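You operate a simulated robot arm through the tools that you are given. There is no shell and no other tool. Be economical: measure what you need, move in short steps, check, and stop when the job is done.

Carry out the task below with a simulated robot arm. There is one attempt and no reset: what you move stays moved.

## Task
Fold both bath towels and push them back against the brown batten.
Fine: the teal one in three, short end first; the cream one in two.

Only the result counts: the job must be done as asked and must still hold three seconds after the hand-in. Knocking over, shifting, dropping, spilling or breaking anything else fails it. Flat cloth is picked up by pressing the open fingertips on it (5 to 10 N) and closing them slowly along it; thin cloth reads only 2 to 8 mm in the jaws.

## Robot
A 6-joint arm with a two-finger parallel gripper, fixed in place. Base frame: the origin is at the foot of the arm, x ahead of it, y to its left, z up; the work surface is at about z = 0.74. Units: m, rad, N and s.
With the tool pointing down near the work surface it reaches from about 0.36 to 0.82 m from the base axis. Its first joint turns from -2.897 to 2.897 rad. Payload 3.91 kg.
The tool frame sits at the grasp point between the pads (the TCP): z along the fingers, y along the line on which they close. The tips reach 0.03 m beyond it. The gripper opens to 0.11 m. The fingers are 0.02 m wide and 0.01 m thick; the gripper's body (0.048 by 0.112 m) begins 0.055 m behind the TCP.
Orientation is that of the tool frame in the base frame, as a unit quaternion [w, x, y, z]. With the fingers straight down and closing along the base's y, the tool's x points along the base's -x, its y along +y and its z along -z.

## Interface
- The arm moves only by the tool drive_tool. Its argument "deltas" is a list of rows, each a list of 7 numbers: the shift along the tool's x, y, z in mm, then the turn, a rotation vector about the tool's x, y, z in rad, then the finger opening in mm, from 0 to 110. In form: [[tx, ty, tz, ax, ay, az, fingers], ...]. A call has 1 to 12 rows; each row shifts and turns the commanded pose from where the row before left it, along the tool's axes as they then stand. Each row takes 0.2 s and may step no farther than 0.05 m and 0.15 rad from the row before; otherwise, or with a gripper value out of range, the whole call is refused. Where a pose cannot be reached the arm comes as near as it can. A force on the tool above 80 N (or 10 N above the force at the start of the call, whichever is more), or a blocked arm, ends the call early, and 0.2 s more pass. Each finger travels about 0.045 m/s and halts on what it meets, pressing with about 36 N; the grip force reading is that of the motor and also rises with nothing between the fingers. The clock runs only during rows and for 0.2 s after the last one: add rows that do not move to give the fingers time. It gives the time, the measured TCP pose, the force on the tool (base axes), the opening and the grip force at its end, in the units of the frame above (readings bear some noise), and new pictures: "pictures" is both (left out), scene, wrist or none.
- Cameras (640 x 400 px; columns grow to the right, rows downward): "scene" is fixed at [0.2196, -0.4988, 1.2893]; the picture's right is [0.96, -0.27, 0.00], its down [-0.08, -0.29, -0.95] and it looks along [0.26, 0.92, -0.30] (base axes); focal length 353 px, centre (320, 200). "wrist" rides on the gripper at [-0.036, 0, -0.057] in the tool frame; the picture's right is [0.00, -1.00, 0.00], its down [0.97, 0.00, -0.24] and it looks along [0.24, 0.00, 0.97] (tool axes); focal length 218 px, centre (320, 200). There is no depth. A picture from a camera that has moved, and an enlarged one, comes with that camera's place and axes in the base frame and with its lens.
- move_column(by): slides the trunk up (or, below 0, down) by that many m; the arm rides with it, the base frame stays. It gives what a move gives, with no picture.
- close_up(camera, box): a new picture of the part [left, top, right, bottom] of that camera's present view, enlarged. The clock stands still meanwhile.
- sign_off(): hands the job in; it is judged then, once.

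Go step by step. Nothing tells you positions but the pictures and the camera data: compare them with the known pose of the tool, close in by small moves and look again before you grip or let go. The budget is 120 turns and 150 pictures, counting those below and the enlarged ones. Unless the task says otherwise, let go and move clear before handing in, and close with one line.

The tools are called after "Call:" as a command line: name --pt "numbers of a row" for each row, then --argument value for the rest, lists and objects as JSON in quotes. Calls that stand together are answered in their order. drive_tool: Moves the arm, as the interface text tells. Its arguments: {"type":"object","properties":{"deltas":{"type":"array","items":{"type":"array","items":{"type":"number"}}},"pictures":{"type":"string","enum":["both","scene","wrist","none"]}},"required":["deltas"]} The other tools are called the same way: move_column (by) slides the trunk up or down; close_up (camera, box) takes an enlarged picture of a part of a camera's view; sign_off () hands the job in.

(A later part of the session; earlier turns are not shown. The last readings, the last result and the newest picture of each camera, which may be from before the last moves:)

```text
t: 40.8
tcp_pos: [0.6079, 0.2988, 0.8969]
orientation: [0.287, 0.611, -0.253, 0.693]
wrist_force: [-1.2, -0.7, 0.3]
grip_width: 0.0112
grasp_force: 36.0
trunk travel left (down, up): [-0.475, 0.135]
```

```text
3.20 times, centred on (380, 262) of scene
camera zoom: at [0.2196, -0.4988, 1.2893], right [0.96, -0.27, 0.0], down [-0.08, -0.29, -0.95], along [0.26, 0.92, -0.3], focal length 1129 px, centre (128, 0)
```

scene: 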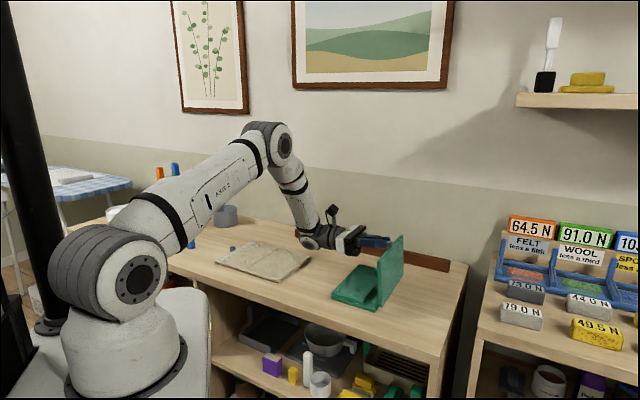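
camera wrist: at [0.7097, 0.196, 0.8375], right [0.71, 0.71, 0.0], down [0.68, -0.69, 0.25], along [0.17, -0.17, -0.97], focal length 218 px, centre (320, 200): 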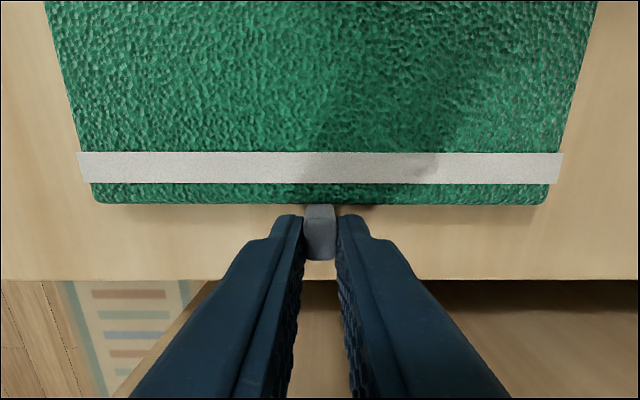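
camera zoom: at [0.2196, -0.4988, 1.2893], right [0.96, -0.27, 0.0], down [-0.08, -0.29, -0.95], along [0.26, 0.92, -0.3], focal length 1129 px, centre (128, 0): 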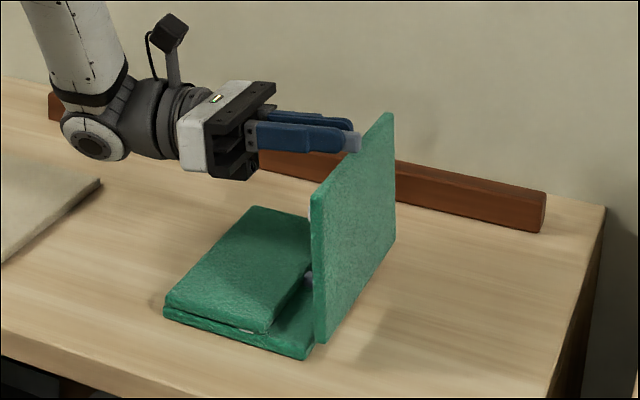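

Force-free and vertical. One more step past vertical, then open and lift off.

Call:
drive_tool --pt "-3.57 0 -17.28 0 0.13 0 4" --pt "0 0 0 0 0 0 16" --pt "0 0 0 0 0 0 28" --pt "20 0 0 0 0 0 30" --pt "40 0 0 0 0 0 30" --pt "40 0 0 0 0 0 30" --pt "0 0 0 0 -0.13 0 30" --pt "0 0 0 0 -0.13 0 20" --pt "0 0 0 0 -0.13 0 10" --pictures "scene"

Call:
close_up --camera "scene" --box '[280, 200, 480, 325]'

```text
t: 42.8
tcp_pos: [0.5785, 0.3281, 0.9864]
orientation: [0.252, 0.697, -0.29, 0.606]
wrist_force: [0.6, 0.2, 0.3]
grip_width: 0.0097
grasp_force: 0.0
trunk travel left (down, up): [-0.475, 0.135]
```

scene: 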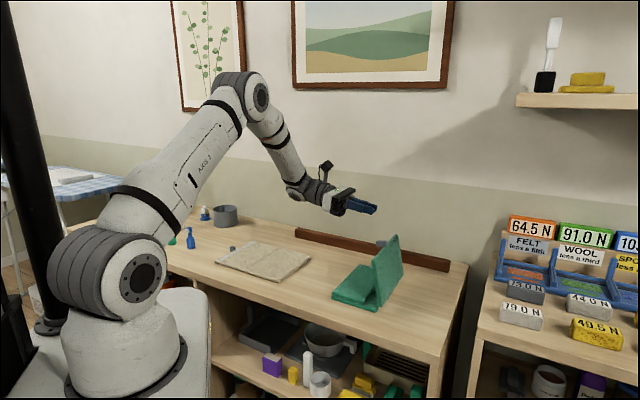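

```text
3.20 times, centred on (380, 262) of scene
camera zoom: at [0.2196, -0.4988, 1.2893], right [0.96, -0.27, 0.0], down [-0.08, -0.29, -0.95], along [0.26, 0.92, -0.3], focal length 1129 px, centre (128, 0)
```

zoom: 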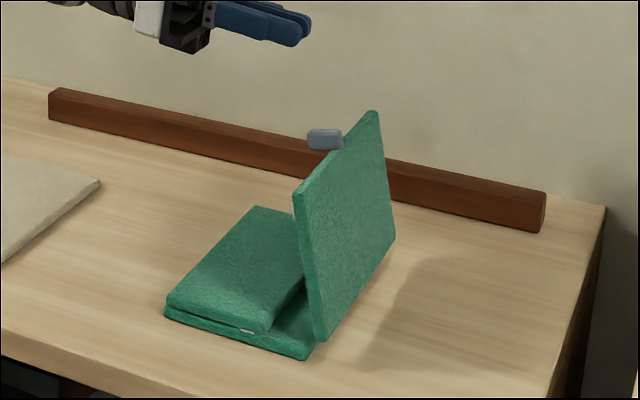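

Panel stays tilted inward. Straighten the tool and move to its right side.

Call:
drive_tool --pt "0 0 0 0 -0.13 0 0" --pt "0 0 0 0 -0.13 0 0" --pt "0 0 0 0 -0.13 0 0" --pt "0 0 0 0 -0.13 0 0" --pt "0 0 0 0 -0.13 0 0" --pt "0 0 0 0 -0.13 0 0" --pt "0 0 0 0 -0.13 0 0" --pt "0 0 0 0 -0.13 0 0" --pt "0 0 0 0 -0.13 0 0" --pt "0 0 0 0 -0.13 0 0" --pt "0 0 0 0 -0.13 0 0" --pictures "none"

Call:
drive_tool --pt "45 0 0 0 0 0 0" --pt "45 0 0 0 0 0 0" --pt "45 0 0 0 0 0 0" --pt "5 0 45 0 0 0 0" --pt "0 0 45 0 0 0 0" --pt "0 0 36 0 0 0 0" --pt "0 0 0 0 0 0 0"

```text
t: 45.2
tcp_pos: [0.5785, 0.3277, 0.9865]
orientation: [0.001, 0.924, -0.383, 0.002]
wrist_force: [0.0, 0.6, 0.5]
grip_width: 0.0001
grasp_force: 35.9
trunk travel left (down, up): [-0.475, 0.135]
```

```text
t: 46.8
tcp_pos: [0.6777, 0.227, 0.8606]
orientation: [0.001, 0.924, -0.383, 0.003]
wrist_force: [-0.1, 0.1, -0.1]
grip_width: 0.0
grasp_force: 35.9
trunk travel left (down, up): [-0.475, 0.135]
camera wrist: at [0.6534, 0.252, 0.917], right [0.71, 0.71, 0.0], down [0.68, -0.69, 0.25], along [0.17, -0.17, -0.97], focal length 218 px, centre (320, 200)
```

scene: 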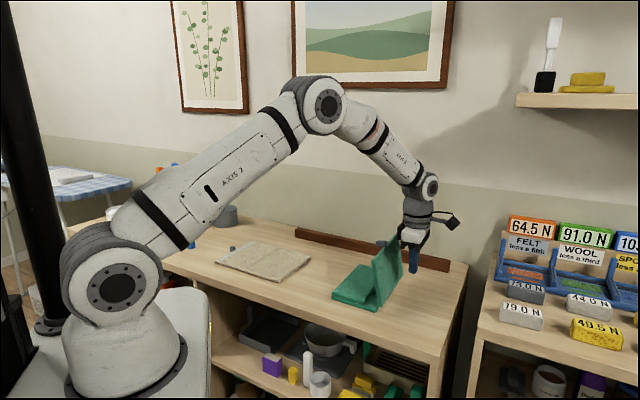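
wrist: 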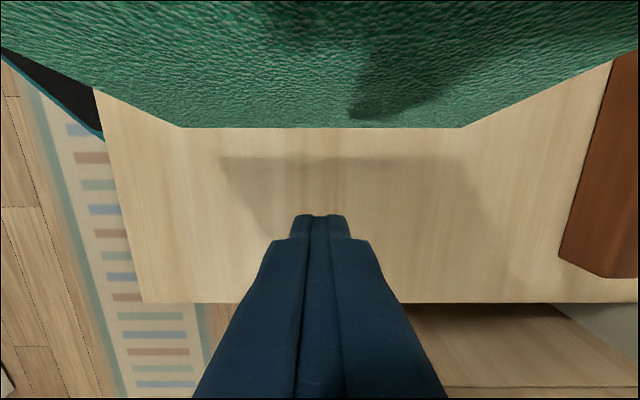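

Push the panel over to the left.

Call:
drive_tool --pt "-25 0 0 0 0 0 0" --pt "-15 0 0 0 0 0 0" --pt "-12 0 0 0 0 0 0" --pt "-12 0 0 0 0 0 0" --pt "-12 0 0 0 0 0 0" --pt "-12 0 0 0 0 0 0" --pt "-12 0 0 0 0 0 0" --pt "-12 0 0 0 0 0 0" --pt "0 0 0 0 0 0 0" --pictures "scene"

Call:
close_up --camera "scene" --box '[280, 200, 480, 325]'

```text
t: 48.8
tcp_pos: [0.5995, 0.3075, 0.8612]
orientation: [0.002, 0.923, -0.384, 0.003]
wrist_force: [-0.1, 0.0, 0.7]
grip_width: 0.0
grasp_force: 36.2
trunk travel left (down, up): [-0.475, 0.135]
```

scene: 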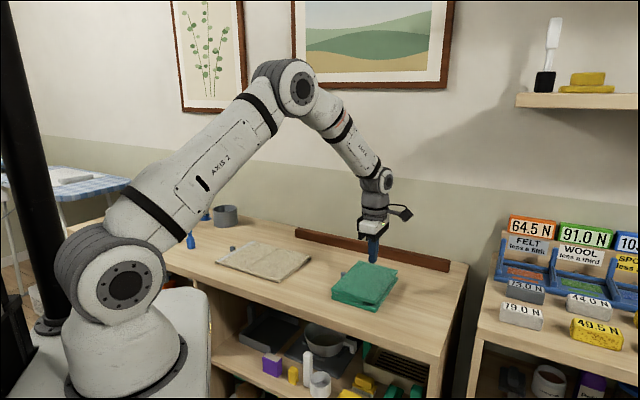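

```text
3.20 times, centred on (380, 262) of scene
camera zoom: at [0.2196, -0.4988, 1.2893], right [0.96, -0.27, 0.0], down [-0.08, -0.29, -0.95], along [0.26, 0.92, -0.3], focal length 1129 px, centre (128, 0)
```

zoom: 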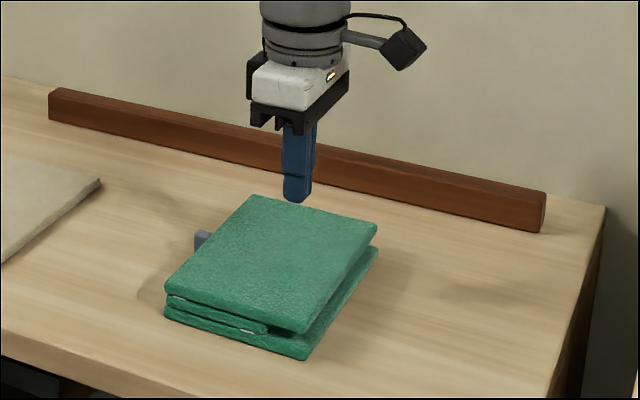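

The teal towel is folded in three. Now I'll rise, spin the tool back, and head for the cream towel's left tab.

Call:
drive_tool --pt "0 0 -40 0 0 0.15 0" --pt "0 0 -40 0 0 0.15 0" --pt "0 0 0 0 0 0.15 10" --pt "0 0 0 0 0 0.15 20" --pt "0 0 0 0 0 0.15 36" --pt "0 0 0 0 0 0.15 36" --pt "0 0 0 0 0 0.15 36" --pt "0 0 0 0 0 0.15 36" --pt "0 0 0 0 0 0.15 36" --pt "0 0 0 0 0 0.15 36" --pt "0 0 0 0 0 0.15 36" --pt "0 0 0 0 0 0.15 36" --pictures "none"

Call:
drive_tool --pt "0 0 0 0 0 0.15 36" --pt "0 0 0 0 0 0.15 36" --pt "0 0 0 0 0 0.15 36" --pt "0 0 0 0 0 0.15 36" --pt "0 0 0 0 0 0.15 36" --pt "0 0 0 0 0 0.15 36" --pt "0 0 0 0 0 0.15 36" --pt "0 0 0 0 0 0.15 36" --pt "0 0 0 0 0 0.1416 36" --pictures "none"

Call:
drive_tool --pt "45 0 0 0 0 0 36" --pt "45 0 0 0 0 0 36" --pt "45 0 0 0 0 0 36" --pt "45 0 0 0 0 0 36" --pt "45 0 0 0 0 0 36" --pt "45 0 0 0 0 0 36" --pt "45 0 0 0 0 0 36" --pt "45 0 0 0 0 0 36" --pt "45 0 0 0 0 0 36" --pt "45 0 0 0 0 0 36" --pt "25 0 0 0 0 0 36" --pt "0 0 0 0 0 0 36"

```text
t: 51.4
tcp_pos: [0.5996, 0.3084, 0.9404]
orientation: [0.002, -0.273, 0.962, -0.002]
wrist_force: [0.0, -0.1, -0.2]
grip_width: 0.036
grasp_force: 0.1
trunk travel left (down, up): [-0.475, 0.135]
```

```text
t: 53.4
tcp_pos: [0.5988, 0.3079, 0.9419]
orientation: [0.002, 0.384, 0.923, -0.002]
wrist_force: [0.8, -1.0, -0.3]
grip_width: 0.0359
grasp_force: 0.1
trunk travel left (down, up): [-0.475, 0.135]
```

```text
t: 56.0
tcp_pos: [0.2629, 0.6438, 0.9388]
orientation: [0.003, 0.383, 0.924, -0.002]
wrist_force: [-0.6, -0.1, 0.5]
grip_width: 0.0361
grasp_force: 0.0
trunk travel left (down, up): [-0.475, 0.135]
camera wrist: at [0.2894, 0.6169, 0.9957], right [-0.71, -0.71, 0.0], down [-0.69, 0.69, 0.23], along [-0.17, 0.17, -0.97], focal length 218 px, centre (320, 200)
```

scene: 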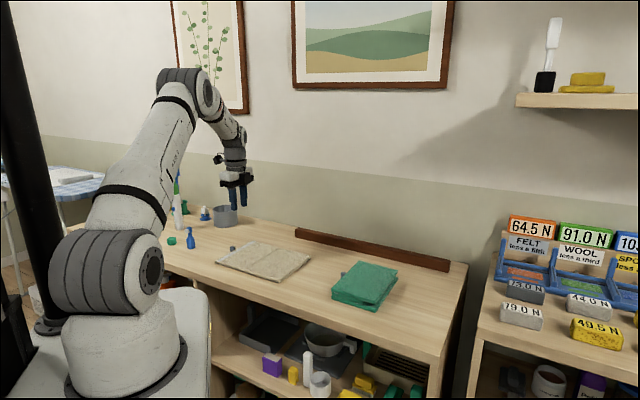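
wrist: 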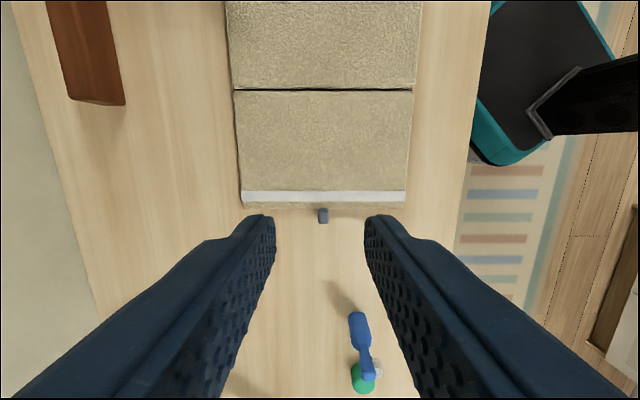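

The spray bottle sits left of the cream towel, so I'll keep clear of it. Measure the cream tab.

Call:
close_up --camera "wrist" --box '[220, 80, 420, 240]'

```text
2.50 times, centred on (320, 160) of wrist
camera zoom: at [0.2894, 0.6169, 0.9957], right [-0.71, -0.71, 0.0], down [-0.69, 0.69, 0.23], along [-0.17, 0.17, -0.97], focal length 546 px, centre (320, 300)
```

zoom: 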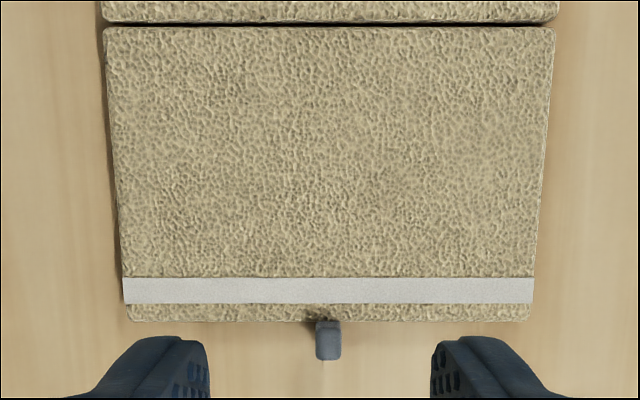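

Descend around the cream tab.

Call:
drive_tool --pt "24 -2 30 0 0 0 36" --pt "23.7 -2 30 0 0 0 36" --pt "0 0 40 0 0 0 36" --pt "0 0 40 0 0 0 36" --pt "0 0 12 0 0 0 36" --pt "0 0 8 0 0 0 36" --pt "0 0 0 0 0 0 36" --pictures "wrist"

```text
t: 57.6
tcp_pos: [0.2272, 0.6751, 0.7777]
orientation: [0.003, 0.383, 0.924, -0.001]
wrist_force: [0.6, 0.1, 0.6]
grip_width: 0.036
grasp_force: 0.1
trunk travel left (down, up): [-0.475, 0.135]
camera wrist: at [0.2537, 0.6476, 0.8348], right [-0.71, -0.71, 0.0], down [-0.69, 0.69, 0.24], along [-0.17, 0.17, -0.97], focal length 218 px, centre (320, 200)
```

wrist: 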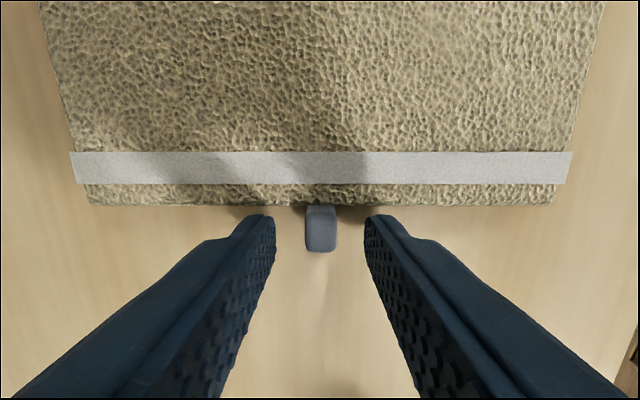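

Clear of the panel. Close on the tab and start the rotation.

Call:
drive_tool --pt "0 0 0 0 0 0 26" --pt "0 0 0 0 0 0 16" --pt "0 0 0 0 0 0 8" --pt "0 0 0 0 0 0 4" --pt "0 0 0 0 0 0 4" --pt "-4.26 0 -18.07 0 0.13 0 4" --pt "-4.26 0 -18.07 0 0.13 0 4" --pt "-4.26 0 -18.07 0 0.13 0 4" --pt "-4.26 0 -18.07 0 0.13 0 4" --pictures "scene"

Call:
close_up --camera "scene" --box '[180, 180, 380, 305]'

```text
t: 59.6
tcp_pos: [0.2492, 0.6528, 0.8462]
orientation: [-0.236, 0.371, 0.893, 0.098]
wrist_force: [0.7, -0.9, 0.2]
grip_width: 0.011
grasp_force: 36.2
trunk travel left (down, up): [-0.475, 0.135]
```

scene: 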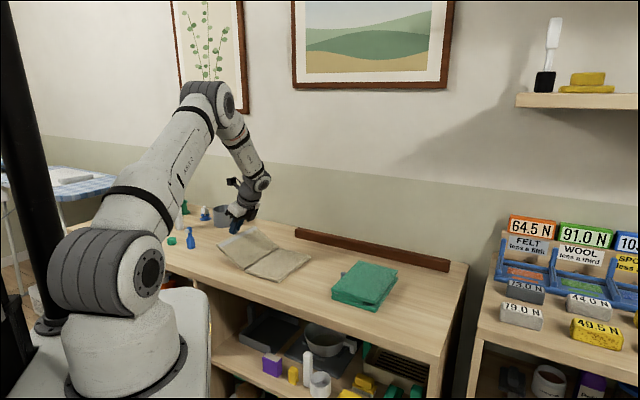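

```text
3.20 times, centred on (280, 242) of scene
camera zoom: at [0.2196, -0.4988, 1.2893], right [0.96, -0.27, 0.0], down [-0.08, -0.29, -0.95], along [0.26, 0.92, -0.3], focal length 1129 px, centre (448, 64)
```

zoom: 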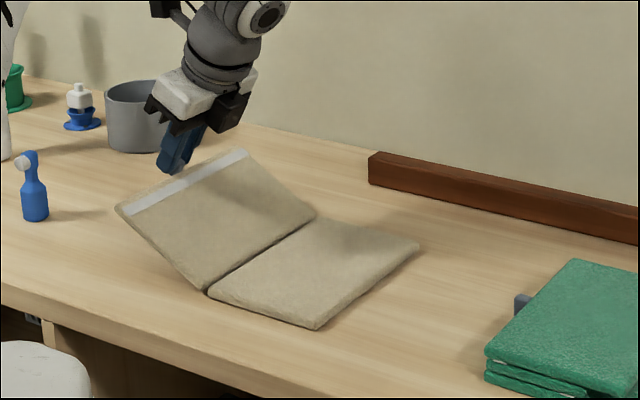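

Low force, folding well. Continue to just past vertical.

Call:
drive_tool --pt "-4.26 0 -18.07 0 0.13 0 4" --pt "-4.26 0 -18.07 0 0.13 0 4" --pt "-4.26 0 -18.07 0 0.13 0 4" --pt "-4.26 0 -18.07 0 0.13 0 4" --pt "-4.26 0 -18.07 0 0.13 0 4" --pt "-4.26 0 -18.07 0 0.13 0 4" --pictures "scene"

```text
t: 61.0
tcp_pos: [0.316, 0.5853, 0.898]
orientation: [-0.558, 0.305, 0.736, 0.232]
wrist_force: [1.3, -0.4, -0.6]
grip_width: 0.0109
grasp_force: 36.4
trunk travel left (down, up): [-0.475, 0.135]
```

scene: 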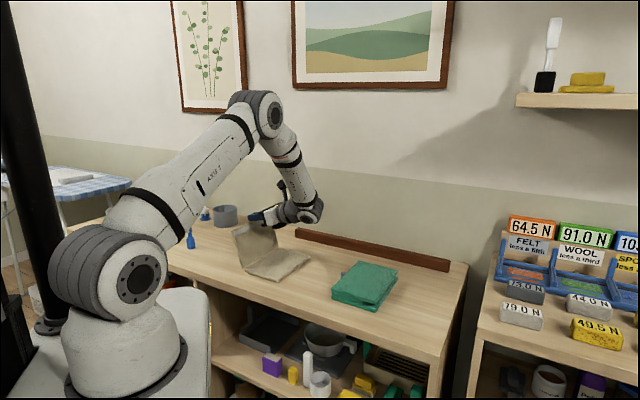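

Call:
drive_tool --pt "-4.26 0 -18.07 0 0.13 0 4" --pt "-4.26 0 -18.07 0 0.13 0 4" --pt "-4.26 0 -18.07 0 0.13 0 4" --pt "-4.26 0 -18.07 0 0.13 0 4" --pt "0 0 0 0 0 0 4" --pt "0 0 0 0 0 0 16" --pt "0 0 0 0 0 0 28" --pt "20 0 0 0 0 0 30" --pt "40 0 0 0 0 0 30" --pt "40 0 0 0 0 0 30" --pictures "scene"

Call:
close_up --camera "scene" --box '[180, 180, 380, 305]'

```text
t: 63.2
tcp_pos: [0.3849, 0.516, 0.9824]
orientation: [0.729, -0.235, -0.569, -0.301]
wrist_force: [0.4, 0.0, 0.0]
grip_width: 0.0298
grasp_force: 0.0
trunk travel left (down, up): [-0.475, 0.135]
```

scene: 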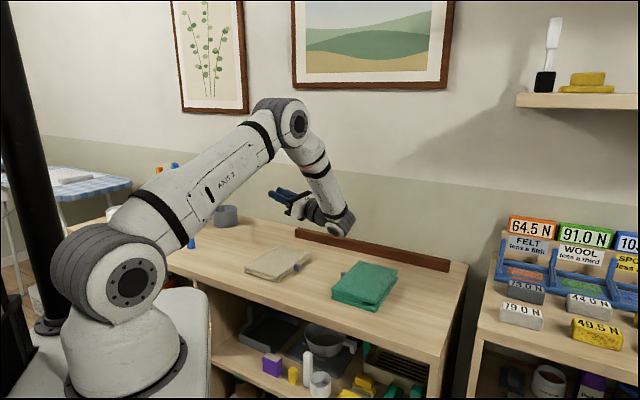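

```text
3.20 times, centred on (280, 242) of scene
camera zoom: at [0.2196, -0.4988, 1.2893], right [0.96, -0.27, 0.0], down [-0.08, -0.29, -0.95], along [0.26, 0.92, -0.3], focal length 1129 px, centre (448, 64)
```

zoom: 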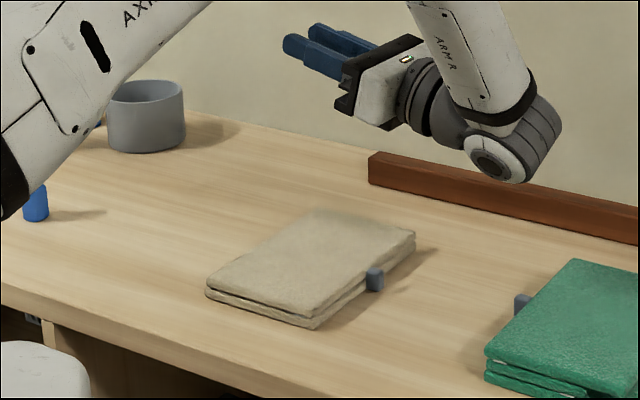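

The cream towel dropped neatly closed. Next, straighten the tool and turn it so the fingers spread along the towels' front edges for pushing.

Call:
drive_tool --pt "0 0 0 0 -0.13 0 50" --pt "0 0 0 0 -0.13 0 60" --pt "0 0 0 0 -0.13 0 70" --pt "0 0 0 0 -0.13 0 70" --pt "0 0 0 0 -0.13 0 70" --pt "0 0 0 0 -0.13 0 70" --pt "0 0 0 0 -0.13 0 70" --pt "0 0 0 0 -0.13 0 70" --pt "0 0 0 0 -0.13 0 70" --pt "0 0 0 0 -0.13 0 70" --pt "0 0 0 0 -0.13 0 70" --pt "0 0 0 0 -0.13 0 70" --pictures "none"

Call:
drive_tool --pt "0 0 0 0 -0.13 0 70" --pt "0 0 0 0 -0.13 0 70" --pt "0 0 0 0 0 0.15 70" --pt "0 0 0 0 0 0.15 70" --pt "0 0 0 0 0 0.15 70" --pt "0 0 0 0 0 0.15 70" --pt "0 0 0 0 0 0.15 70" --pt "0 0 0 0 0 0.15 70" --pt "0 0 0 0 0 0.15 70" --pt "0 0 0 0 0 0.15 70" --pt "0 0 0 0 0 0.15 70" --pt "0 0 0 0 0 0.15 70" --pictures "none"

Call:
drive_tool --pt "0 0 0 0 0 0.0708 70" --pt "-40 0 0 0 0 0 70" --pt "-40 -5 0 0 0 0 70" --pt "-42 -8 0 0 0 0 70" --pt "0 0 40 0 0 0 70" --pt "0 0 40 0 0 0 70" --pt "0 0 0 0 0 0 70"

```text
t: 65.8
tcp_pos: [0.3844, 0.5168, 0.9828]
orientation: [-0.117, 0.379, 0.917, 0.048]
wrist_force: [0.0, -0.8, 0.5]
grip_width: 0.0699
grasp_force: 0.0
trunk travel left (down, up): [-0.475, 0.135]
```

```text
t: 68.4
tcp_pos: [0.4425, 0.461, 0.9751]
orientation: [-0.036, 0.892, 0.45, -0.012]
wrist_force: [0.3, 0.0, -0.3]
grip_width: 0.0702
grasp_force: 0.0
out of reach, approached as far as the arm can: row 11, 12
trunk travel left (down, up): [-0.475, 0.135]
```

```text
t: 70.0
tcp_pos: [0.3639, 0.3621, 0.8897]
orientation: [-0.035, 0.907, 0.419, -0.014]
wrist_force: [0.1, 0.6, -0.3]
grip_width: 0.0699
grasp_force: 0.1
out of reach, approached as far as the arm can: row 1, 2, 4
trunk travel left (down, up): [-0.475, 0.135]
camera wrist: at [0.345, 0.331, 0.9463], right [-0.76, 0.64, 0.07], down [0.64, 0.73, 0.24], along [0.1, 0.23, -0.97], focal length 218 px, centre (320, 200)
```

scene: 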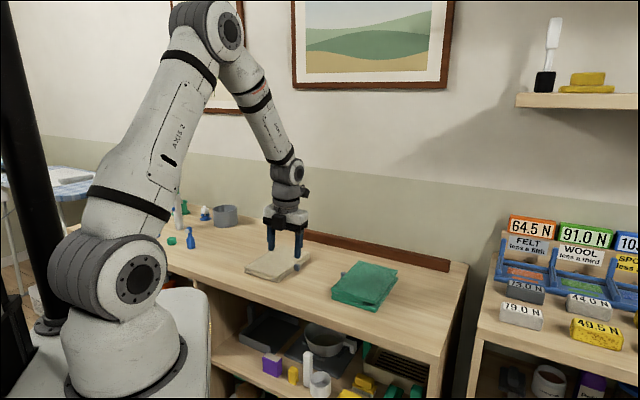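
wrist: 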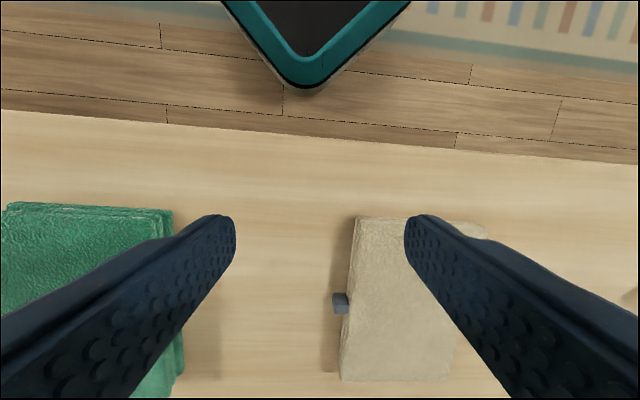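

The wrist joint limit was hit just short of that angle. I'll rise and use the opposite turn instead.

Call:
drive_tool --pt "0 0 -40 0 0 0 70" --pt "0 0 -20 0 0 -0.15 70" --pt "0 0 0 0 0 -0.15 70" --pt "0 0 0 0 0 -0.15 70" --pt "0 0 0 0 0 -0.15 70" --pt "0 0 0 0 0 -0.15 70" --pt "0 0 0 0 0 -0.15 70" --pt "0 0 0 0 0 -0.15 70" --pt "0 0 0 0 0 -0.15 70" --pt "0 0 0 0 0 -0.15 70" --pt "0 0 0 0 0 -0.15 70" --pictures "none"

```text
t: 72.4
tcp_pos: [0.3677, 0.3601, 0.9504]
orientation: [-0.034, 0.377, 0.926, 0.012]
wrist_force: [0.7, -0.2, -0.4]
grip_width: 0.0701
grasp_force: 0.0
trunk travel left (down, up): [-0.475, 0.135]
```

Call:
drive_tool --pt "0 0 0 0 -0.072 0 70" --pt "0 0 0 0 0 -0.1416 70" --pt "0 0 0 0 0 -0.1416 70" --pt "0 0 0 0 0 -0.1416 70" --pt "0 0 0 0 0 -0.1416 70" --pt "0 0 0 0 0 -0.1416 70" --pt "0 0 0 0 0 -0.1416 70" --pt "0 0 0 0 0 -0.1416 70" --pt "0 0 0 0 0 -0.1416 70" --pt "0 0 0 0 0 -0.1416 70" --pt "0 0 0 0 0 -0.1416 70" --pt "0 0 0 0 0 -0.1416 70"

```text
t: 75.0
tcp_pos: [0.3677, 0.3595, 0.9517]
orientation: [-0.002, -0.382, 0.924, 0.001]
wrist_force: [0.5, 0.3, -0.4]
grip_width: 0.07
grasp_force: 0.0
trunk travel left (down, up): [-0.475, 0.135]
camera wrist: at [0.3947, 0.3837, 1.0072], right [0.71, -0.71, 0.0], down [-0.69, -0.69, 0.24], along [-0.17, -0.17, -0.97], focal length 218 px, centre (320, 200)
```

scene: 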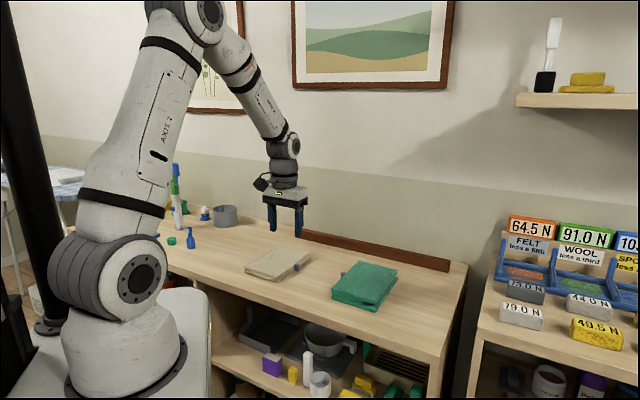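
wrist: 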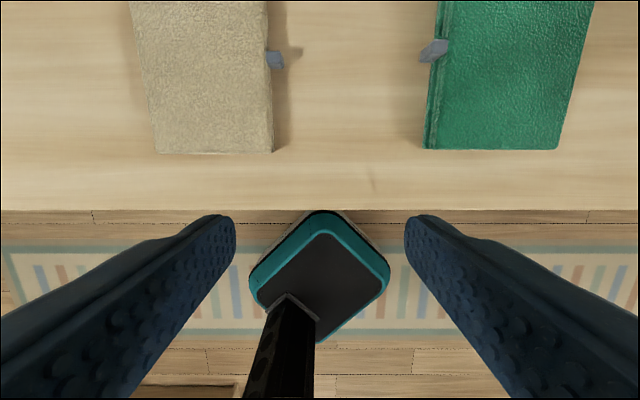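

Now the fingers spread parallel to the front edges. Move in front of the cream towel and lower.

Call:
drive_tool --pt "0 38 0 0 0 0 76" --pt "0 38 0 0 0 0 76" --pt "0 38 0 0 0 0 76" --pt "0 0 45 0 0 0 76" --pt "0 0 45 0 0 0 76" --pt "0 0 45 0 0 0 76" --pt "0 0 30 0 0 0 76" --pt "0 0 10 0 0 0 76" --pt "0 0 0 0 0 0 76"

```text
t: 77.0
tcp_pos: [0.2868, 0.4407, 0.7757]
orientation: [-0.001, -0.381, 0.925, 0.001]
wrist_force: [1.0, -0.5, -0.5]
grip_width: 0.0763
grasp_force: 0.1
trunk travel left (down, up): [-0.475, 0.135]
camera wrist: at [0.3132, 0.4644, 0.8324], right [0.7, -0.71, 0.0], down [-0.69, -0.68, 0.24], along [-0.17, -0.17, -0.97], focal length 218 px, centre (320, 200)
```

scene: 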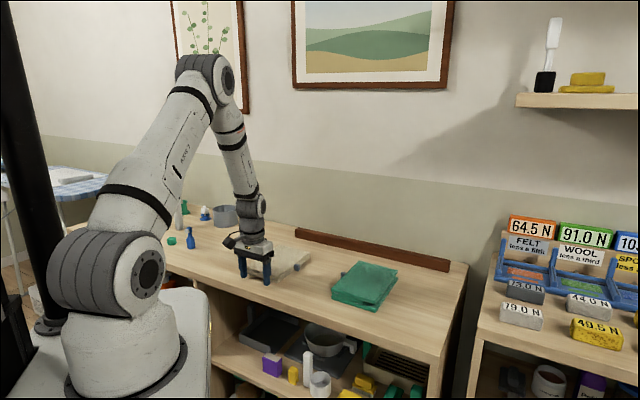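
wrist: 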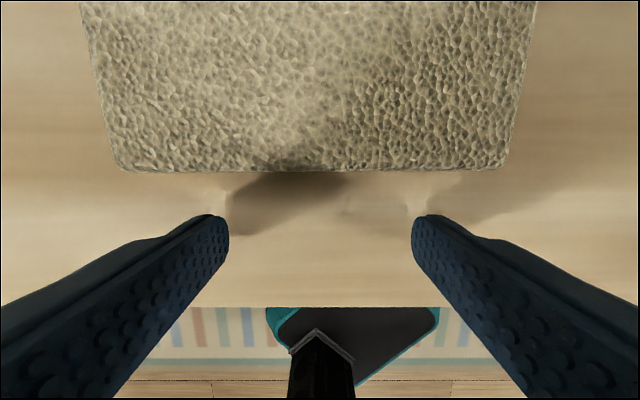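

Push back about 104 mm, watching the force.

Call:
drive_tool --pt "-13 0 0 0 0 0 76" --pt "-13 0 0 0 0 0 76" --pt "-13 0 0 0 0 0 76" --pt "-13 0 0 0 0 0 76" --pt "-13 0 0 0 0 0 76" --pt "-13 0 0 0 0 0 76" --pt "-13 0 0 0 0 0 76" --pt "-13 0 0 0 0 0 76" --pictures "scene"

Call:
close_up --camera "scene" --box '[200, 190, 400, 315]'

```text
t: 78.8
tcp_pos: [0.3612, 0.5149, 0.7752]
orientation: [-0.002, -0.381, 0.924, 0.0]
wrist_force: [-0.4, 0.0, -0.2]
grip_width: 0.076
grasp_force: 0.0
trunk travel left (down, up): [-0.475, 0.135]
```

scene: 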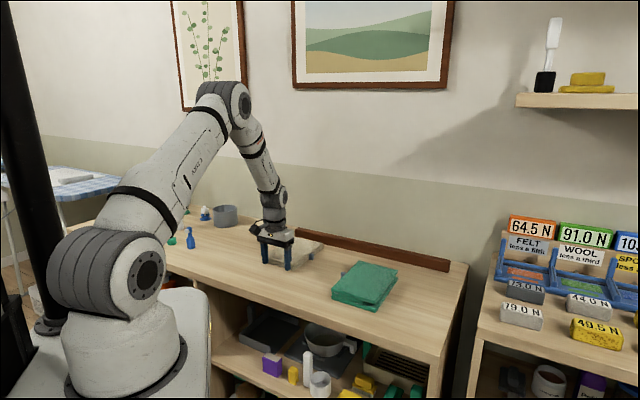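

```text
3.20 times, centred on (300, 252) of scene
camera zoom: at [0.2196, -0.4988, 1.2893], right [0.96, -0.27, 0.0], down [-0.08, -0.29, -0.95], along [0.26, 0.92, -0.3], focal length 1129 px, centre (384, 32)
```

zoom: 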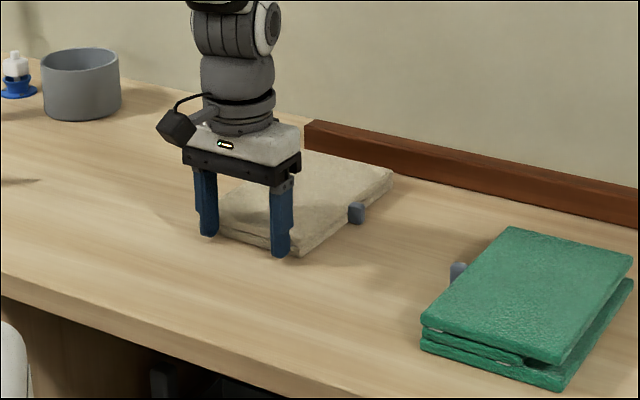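

Close to the batten now. Advance in small steps until the force rises.

Call:
drive_tool --pt "-4 0 0 0 0 0 76" --pt "-3 0 0 0 0 0 76" --pt "0 0 0 0 0 0 76" --pictures "none"

Call:
close_up --camera "wrist" --box '[0, 0, 640, 400]'

Call:
close_up --camera "scene" --box '[270, 220, 350, 270]'

```text
t: 79.6
tcp_pos: [0.3643, 0.5188, 0.7754]
orientation: [-0.001, -0.382, 0.924, 0.0]
wrist_force: [-1.1, -0.1, 1.2]
grip_width: 0.0759
grasp_force: 0.2
trunk travel left (down, up): [-0.475, 0.135]
```

```text
1.00 times, centred on (320, 200) of wrist
camera zoom: at [0.3926, 0.5425, 0.8318], right [0.7, -0.71, 0.0], down [-0.69, -0.68, 0.24], along [-0.17, -0.17, -0.97], focal length 218 px, centre (320, 200)
```

zoom: 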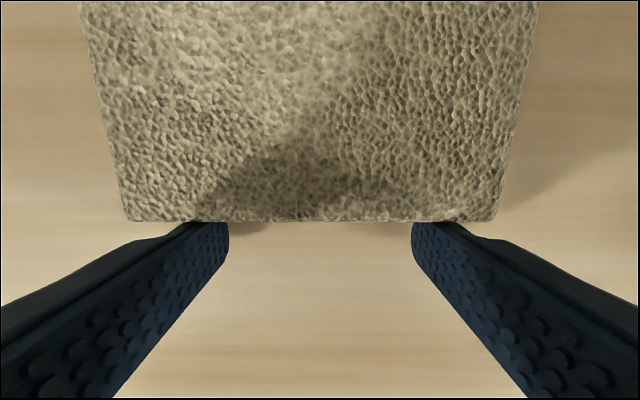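

```text
8.00 times, centred on (310, 245) of scene
camera zoom: at [0.2196, -0.4988, 1.2893], right [0.96, -0.27, 0.0], down [-0.08, -0.29, -0.95], along [0.26, 0.92, -0.3], focal length 2822 px, centre (400, -160)
```

zoom: 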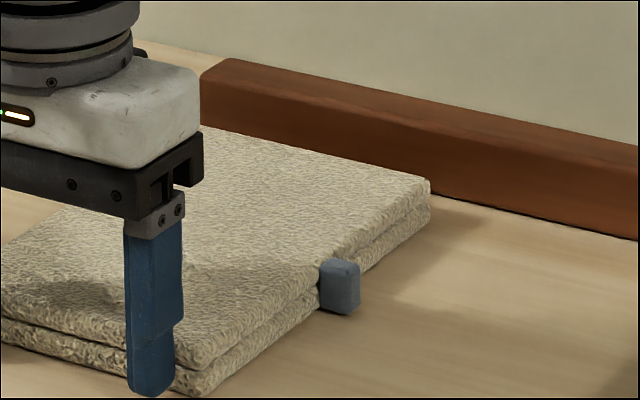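

Call:
drive_tool --pt "-3 0 0 0 0 0 76" --pt "-2 0 0 0 0 0 76" --pt "0 0 0 0 0 0 76" --pictures "none"

Call:
close_up --camera "scene" --box '[290, 225, 350, 262]'

```text
t: 80.4
tcp_pos: [0.3691, 0.5215, 0.7759]
orientation: [-0.001, -0.381, 0.924, 0.001]
wrist_force: [-2.3, -0.5, 0.5]
grip_width: 0.0762
grasp_force: 0.0
trunk travel left (down, up): [-0.475, 0.135]
```

```text
10.67 times, centred on (320, 244) of scene
camera zoom: at [0.2196, -0.4988, 1.2893], right [0.96, -0.27, 0.0], down [-0.08, -0.29, -0.95], along [0.26, 0.92, -0.3], focal length 3763 px, centre (320, -264)
```

zoom: 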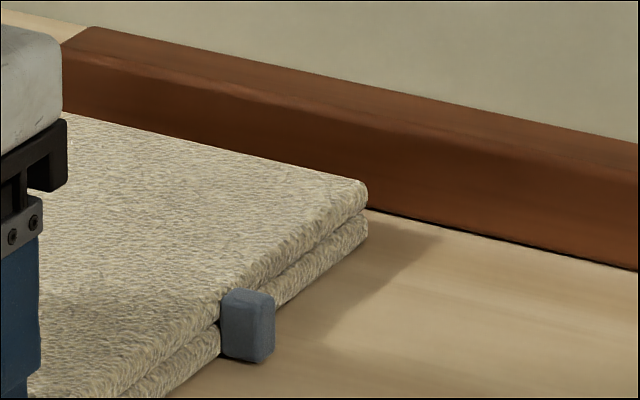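

Call:
drive_tool --pt "-2 0 0 0 0 0 76" --pt "0 0 0 0 0 0 76" --pictures "none"

Call:
drive_tool --pt "-2 0 0 0 0 0 76" --pt "0 0 0 0 0 0 76" --pictures "none"

Call:
close_up --camera "scene" --box '[290, 225, 350, 262]'

```text
t: 81.0
tcp_pos: [0.371, 0.5233, 0.7753]
orientation: [-0.001, -0.381, 0.924, 0.0]
wrist_force: [-0.5, -0.3, -0.1]
grip_width: 0.0759
grasp_force: 0.0
trunk travel left (down, up): [-0.475, 0.135]
```

```text
t: 81.6
tcp_pos: [0.3721, 0.5246, 0.7754]
orientation: [-0.001, -0.38, 0.925, 0.001]
wrist_force: [-0.9, -1.2, 1.3]
grip_width: 0.0762
grasp_force: 0.0
trunk travel left (down, up): [-0.475, 0.135]
```

```text
10.67 times, centred on (320, 244) of scene
camera zoom: at [0.2196, -0.4988, 1.2893], right [0.96, -0.27, 0.0], down [-0.08, -0.29, -0.95], along [0.26, 0.92, -0.3], focal length 3763 px, centre (320, -264)
```

zoom: 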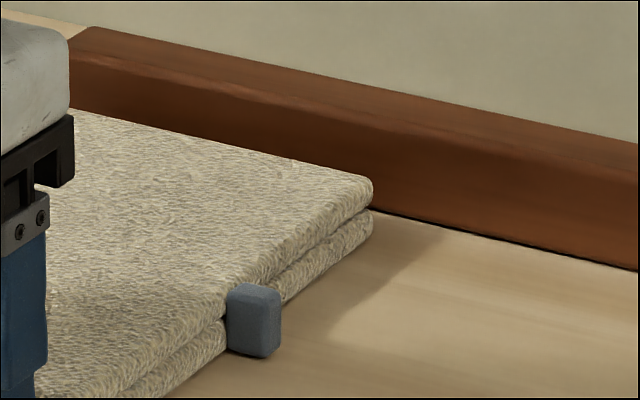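

Still roughly 15 mm of gap by geometry. Continue in steps.

Call:
drive_tool --pt "-4 0 0 0 0 0 76" --pt "-4 0 0 0 0 0 76" --pt "0 0 0 0 0 0 76" --pictures "none"

Call:
drive_tool --pt "-3 0 0 0 0 0 76" --pt "0 0 0 0 0 0 76" --pictures "none"

Call:
close_up --camera "scene" --box '[290, 225, 350, 262]'

```text
t: 82.4
tcp_pos: [0.3779, 0.53, 0.7756]
orientation: [-0.001, -0.381, 0.925, 0.001]
wrist_force: [-1.3, -1.5, 1.0]
grip_width: 0.0759
grasp_force: 0.0
trunk travel left (down, up): [-0.475, 0.135]
```

```text
t: 83.0
tcp_pos: [0.3795, 0.5336, 0.7761]
orientation: [-0.001, -0.381, 0.925, 0.0]
wrist_force: [-0.7, -1.3, 0.1]
grip_width: 0.076
grasp_force: 0.1
trunk travel left (down, up): [-0.475, 0.135]
```

```text
10.67 times, centred on (320, 244) of scene
camera zoom: at [0.2196, -0.4988, 1.2893], right [0.96, -0.27, 0.0], down [-0.08, -0.29, -0.95], along [0.26, 0.92, -0.3], focal length 3763 px, centre (320, -264)
```

zoom: 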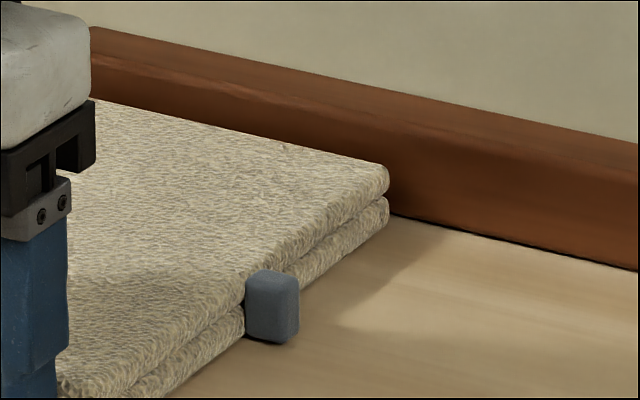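

Call:
drive_tool --pt "-3 0 0 0 0 0 76" --pt "0 0 0 0 0 0 76" --pictures "none"

Call:
drive_tool --pt "-2 0 0 0 0 0 76" --pt "0 0 0 0 0 0 76" --pictures "none"

Call:
close_up --camera "scene" --box '[290, 225, 350, 262]'

```text
t: 83.6
tcp_pos: [0.3825, 0.5339, 0.7756]
orientation: [-0.001, -0.381, 0.925, 0.001]
wrist_force: [-1.2, 0.6, 0.5]
grip_width: 0.076
grasp_force: 0.0
trunk travel left (down, up): [-0.475, 0.135]
```

```text
t: 84.2
tcp_pos: [0.3829, 0.5356, 0.7759]
orientation: [-0.002, -0.381, 0.925, 0.0]
wrist_force: [-3.4, -3.2, 2.3]
grip_width: 0.0759
grasp_force: 0.2
trunk travel left (down, up): [-0.475, 0.135]
```

```text
10.67 times, centred on (320, 244) of scene
camera zoom: at [0.2196, -0.4988, 1.2893], right [0.96, -0.27, 0.0], down [-0.08, -0.29, -0.95], along [0.26, 0.92, -0.3], focal length 3763 px, centre (320, -264)
```

zoom: 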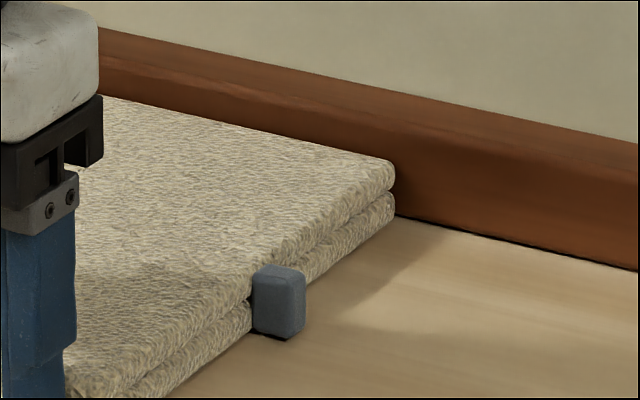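

Force is starting to rise: about 4.7 N backward. One or two more small steps to confirm contact.

Call:
drive_tool --pt "-1.5 0 0 0 0 0 76" --pt "0 0 0 0 0 0 76" --pictures "none"

Call:
close_up --camera "scene" --box '[290, 225, 350, 262]'

```text
t: 84.8
tcp_pos: [0.3841, 0.5363, 0.7755]
orientation: [-0.003, -0.382, 0.924, 0.0]
wrist_force: [-9.4, -12.7, 2.0]
grip_width: 0.0758
grasp_force: 0.1
trunk travel left (down, up): [-0.475, 0.135]
```

```text
10.67 times, centred on (320, 244) of scene
camera zoom: at [0.2196, -0.4988, 1.2893], right [0.96, -0.27, 0.0], down [-0.08, -0.29, -0.95], along [0.26, 0.92, -0.3], focal length 3763 px, centre (320, -264)
```

zoom: 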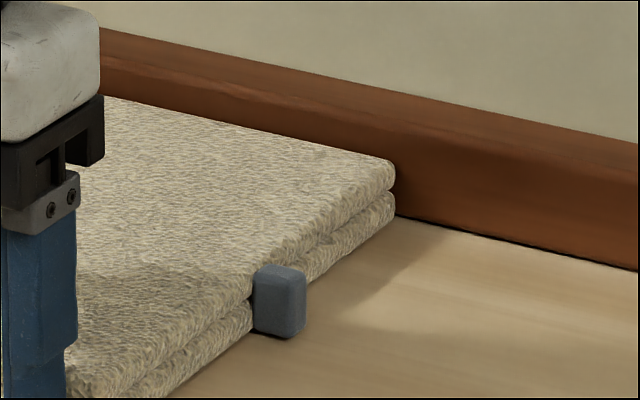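

Contact confirmed at about 15 N. Back off and go in front of the teal stack.

Call:
drive_tool --pt "35 0 0 0 0 0 76" --pt "35 0 -20 0 0 0 76" --pt "35 0 -20 0 0 0 76" --pt "32 -30 0 0 0 0 76" --pt "0 -45 0 0 0 0 76" --pt "0 -45 0 0 0 0 76" --pt "0 -45 0 0 0 0 76" --pt "0 -45 0 0 0 0 76" --pt "0 -45 0 0 0 0 76" --pt "0 -37 0 0 0 0 76" --pt "0 0 30 0 0 0 76" --pt "0 0 8 0 0 0 76"

```text
t: 87.4
tcp_pos: [0.4936, 0.2345, 0.7759]
orientation: [-0.001, -0.381, 0.925, 0.0]
wrist_force: [-0.3, 0.0, -0.1]
grip_width: 0.076
grasp_force: 0.0
trunk travel left (down, up): [-0.475, 0.135]
camera wrist: at [0.5195, 0.2574, 0.8328], right [0.7, -0.71, 0.0], down [-0.69, -0.68, 0.24], along [-0.17, -0.17, -0.97], focal length 218 px, centre (320, 200)
```

scene: 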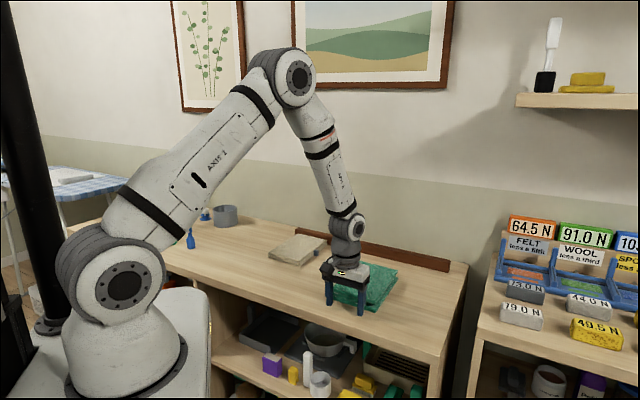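
wrist: 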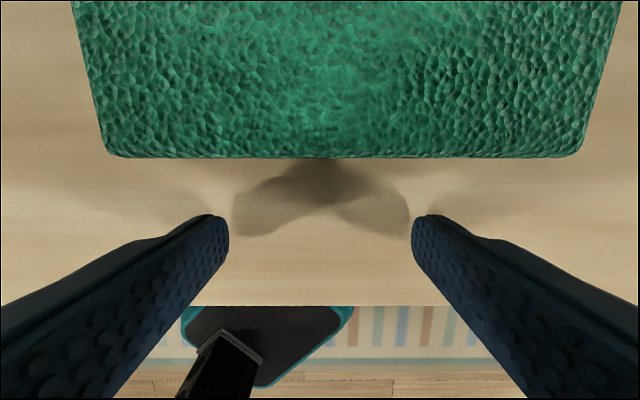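

Centred. Push the teal stack back.

Call:
drive_tool --pt "0 -6 0 0 0 0 76" --pt "-13 0 0 0 0 0 76" --pt "-13 0 0 0 0 0 76" --pt "-13 0 0 0 0 0 76" --pt "-13 0 0 0 0 0 76" --pt "-13 0 0 0 0 0 76" --pt "-13 0 0 0 0 0 76" --pt "-13 0 0 0 0 0 76" --pt "-13 0 0 0 0 0 76" --pt "-10 0 0 0 0 0 76" --pt "0 0 0 0 0 0 76" --pictures "none"

Call:
close_up --camera "scene" --box '[320, 220, 480, 320]'

```text
t: 89.8
tcp_pos: [0.5781, 0.31, 0.7762]
orientation: [-0.001, -0.38, 0.925, 0.001]
wrist_force: [-0.2, -0.9, 0.9]
grip_width: 0.0761
grasp_force: 0.0
trunk travel left (down, up): [-0.475, 0.135]
```

```text
4.00 times, centred on (400, 270) of scene
camera zoom: at [0.2196, -0.4988, 1.2893], right [0.96, -0.27, 0.0], down [-0.08, -0.29, -0.95], along [0.26, 0.92, -0.3], focal length 1411 px, centre (0, -80)
```

zoom: 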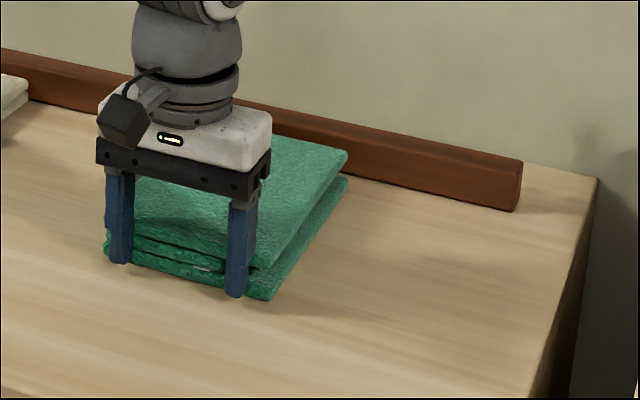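

Call:
drive_tool --pt "-4 0 0 0 0 0 76" --pt "-4 0 0 0 0 0 76" --pt "-3 0 0 0 0 0 76" --pt "0 0 0 0 0 0 76" --pictures "none"

Call:
drive_tool --pt "-3 0 0 0 0 0 76" --pt "-2 0 0 0 0 0 76" --pt "0 0 0 0 0 0 76" --pictures "none"

Call:
close_up --camera "scene" --box '[370, 235, 450, 285]'

```text
t: 90.8
tcp_pos: [0.586, 0.3173, 0.778]
orientation: [-0.001, -0.381, 0.925, 0.001]
wrist_force: [0.8, -1.4, 0.8]
grip_width: 0.0765
grasp_force: 0.2
trunk travel left (down, up): [-0.475, 0.135]
```

```text
t: 91.6
tcp_pos: [0.5901, 0.3215, 0.7771]
orientation: [-0.002, -0.381, 0.925, 0.001]
wrist_force: [-1.2, -2.3, 0.1]
grip_width: 0.0758
grasp_force: 0.1
trunk travel left (down, up): [-0.475, 0.135]
```

```text
8.00 times, centred on (410, 260) of scene
camera zoom: at [0.2196, -0.4988, 1.2893], right [0.96, -0.27, 0.0], down [-0.08, -0.29, -0.95], along [0.26, 0.92, -0.3], focal length 2822 px, centre (-400, -280)
```

zoom: 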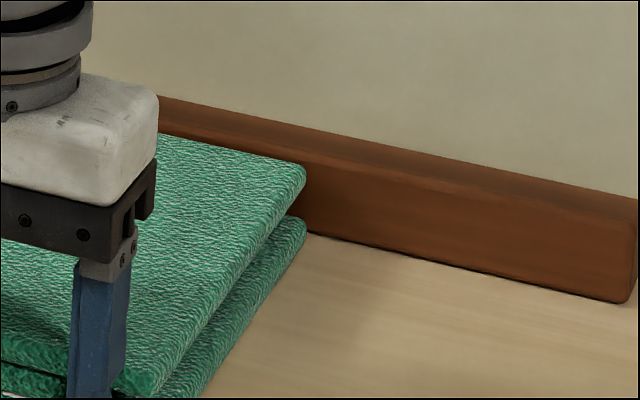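

Call:
drive_tool --pt "-2 0 0 0 0 0 76" --pt "0 0 0 0 0 0 76" --pictures "none"

Call:
drive_tool --pt "-2 0 0 0 0 0 76" --pt "0 0 0 0 0 0 76" --pictures "none"

```text
t: 92.2
tcp_pos: [0.5906, 0.3227, 0.7773]
orientation: [-0.001, -0.38, 0.925, 0.001]
wrist_force: [-0.8, -1.0, 1.8]
grip_width: 0.0759
grasp_force: 0.1
trunk travel left (down, up): [-0.475, 0.135]
```

```text
t: 92.8
tcp_pos: [0.5924, 0.3246, 0.7778]
orientation: [-0.001, -0.381, 0.924, 0.0]
wrist_force: [-0.7, -1.2, 1.3]
grip_width: 0.0763
grasp_force: 0.0
trunk travel left (down, up): [-0.475, 0.135]
```

Call:
drive_tool --pt "-2 0 0 0 0 0 76" --pt "0 0 0 0 0 0 76" --pictures "none"

Call:
close_up --camera "scene" --box '[370, 235, 450, 285]'

```text
t: 93.4
tcp_pos: [0.5945, 0.325, 0.7766]
orientation: [-0.001, -0.381, 0.925, 0.001]
wrist_force: [-1.1, -1.4, 2.1]
grip_width: 0.0761
grasp_force: 0.4
trunk travel left (down, up): [-0.475, 0.135]
```

```text
8.00 times, centred on (410, 260) of scene
camera zoom: at [0.2196, -0.4988, 1.2893], right [0.96, -0.27, 0.0], down [-0.08, -0.29, -0.95], along [0.26, 0.92, -0.3], focal length 2822 px, centre (-400, -280)
```

zoom: 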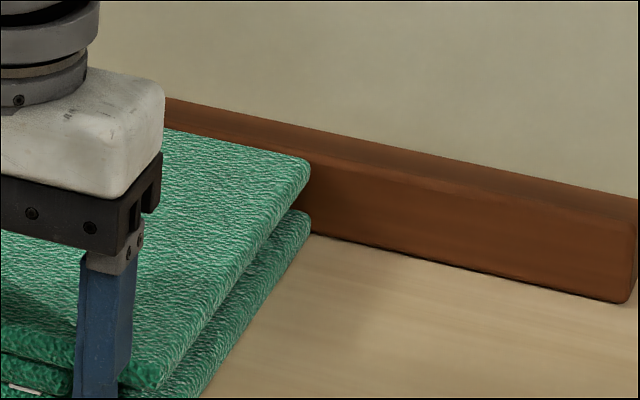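

Call:
drive_tool --pt "-2 0 0 0 0 0 76" --pt "0 0 0 0 0 0 76" --pictures "none"

Call:
drive_tool --pt "-1.5 0 0 0 0 0 76" --pt "0 0 0 0 0 0 76" --pictures "none"

```text
t: 94.0
tcp_pos: [0.594, 0.3255, 0.7766]
orientation: [-0.002, -0.381, 0.925, -0.001]
wrist_force: [-8.7, -11.5, 1.0]
grip_width: 0.0761
grasp_force: 0.0
trunk travel left (down, up): [-0.475, 0.135]
```

```text
t: 94.6
tcp_pos: [0.594, 0.3253, 0.777]
orientation: [-0.003, -0.381, 0.924, 0.002]
wrist_force: [-17.0, -23.2, -0.2]
grip_width: 0.0758
grasp_force: 0.1
trunk travel left (down, up): [-0.475, 0.135]
```

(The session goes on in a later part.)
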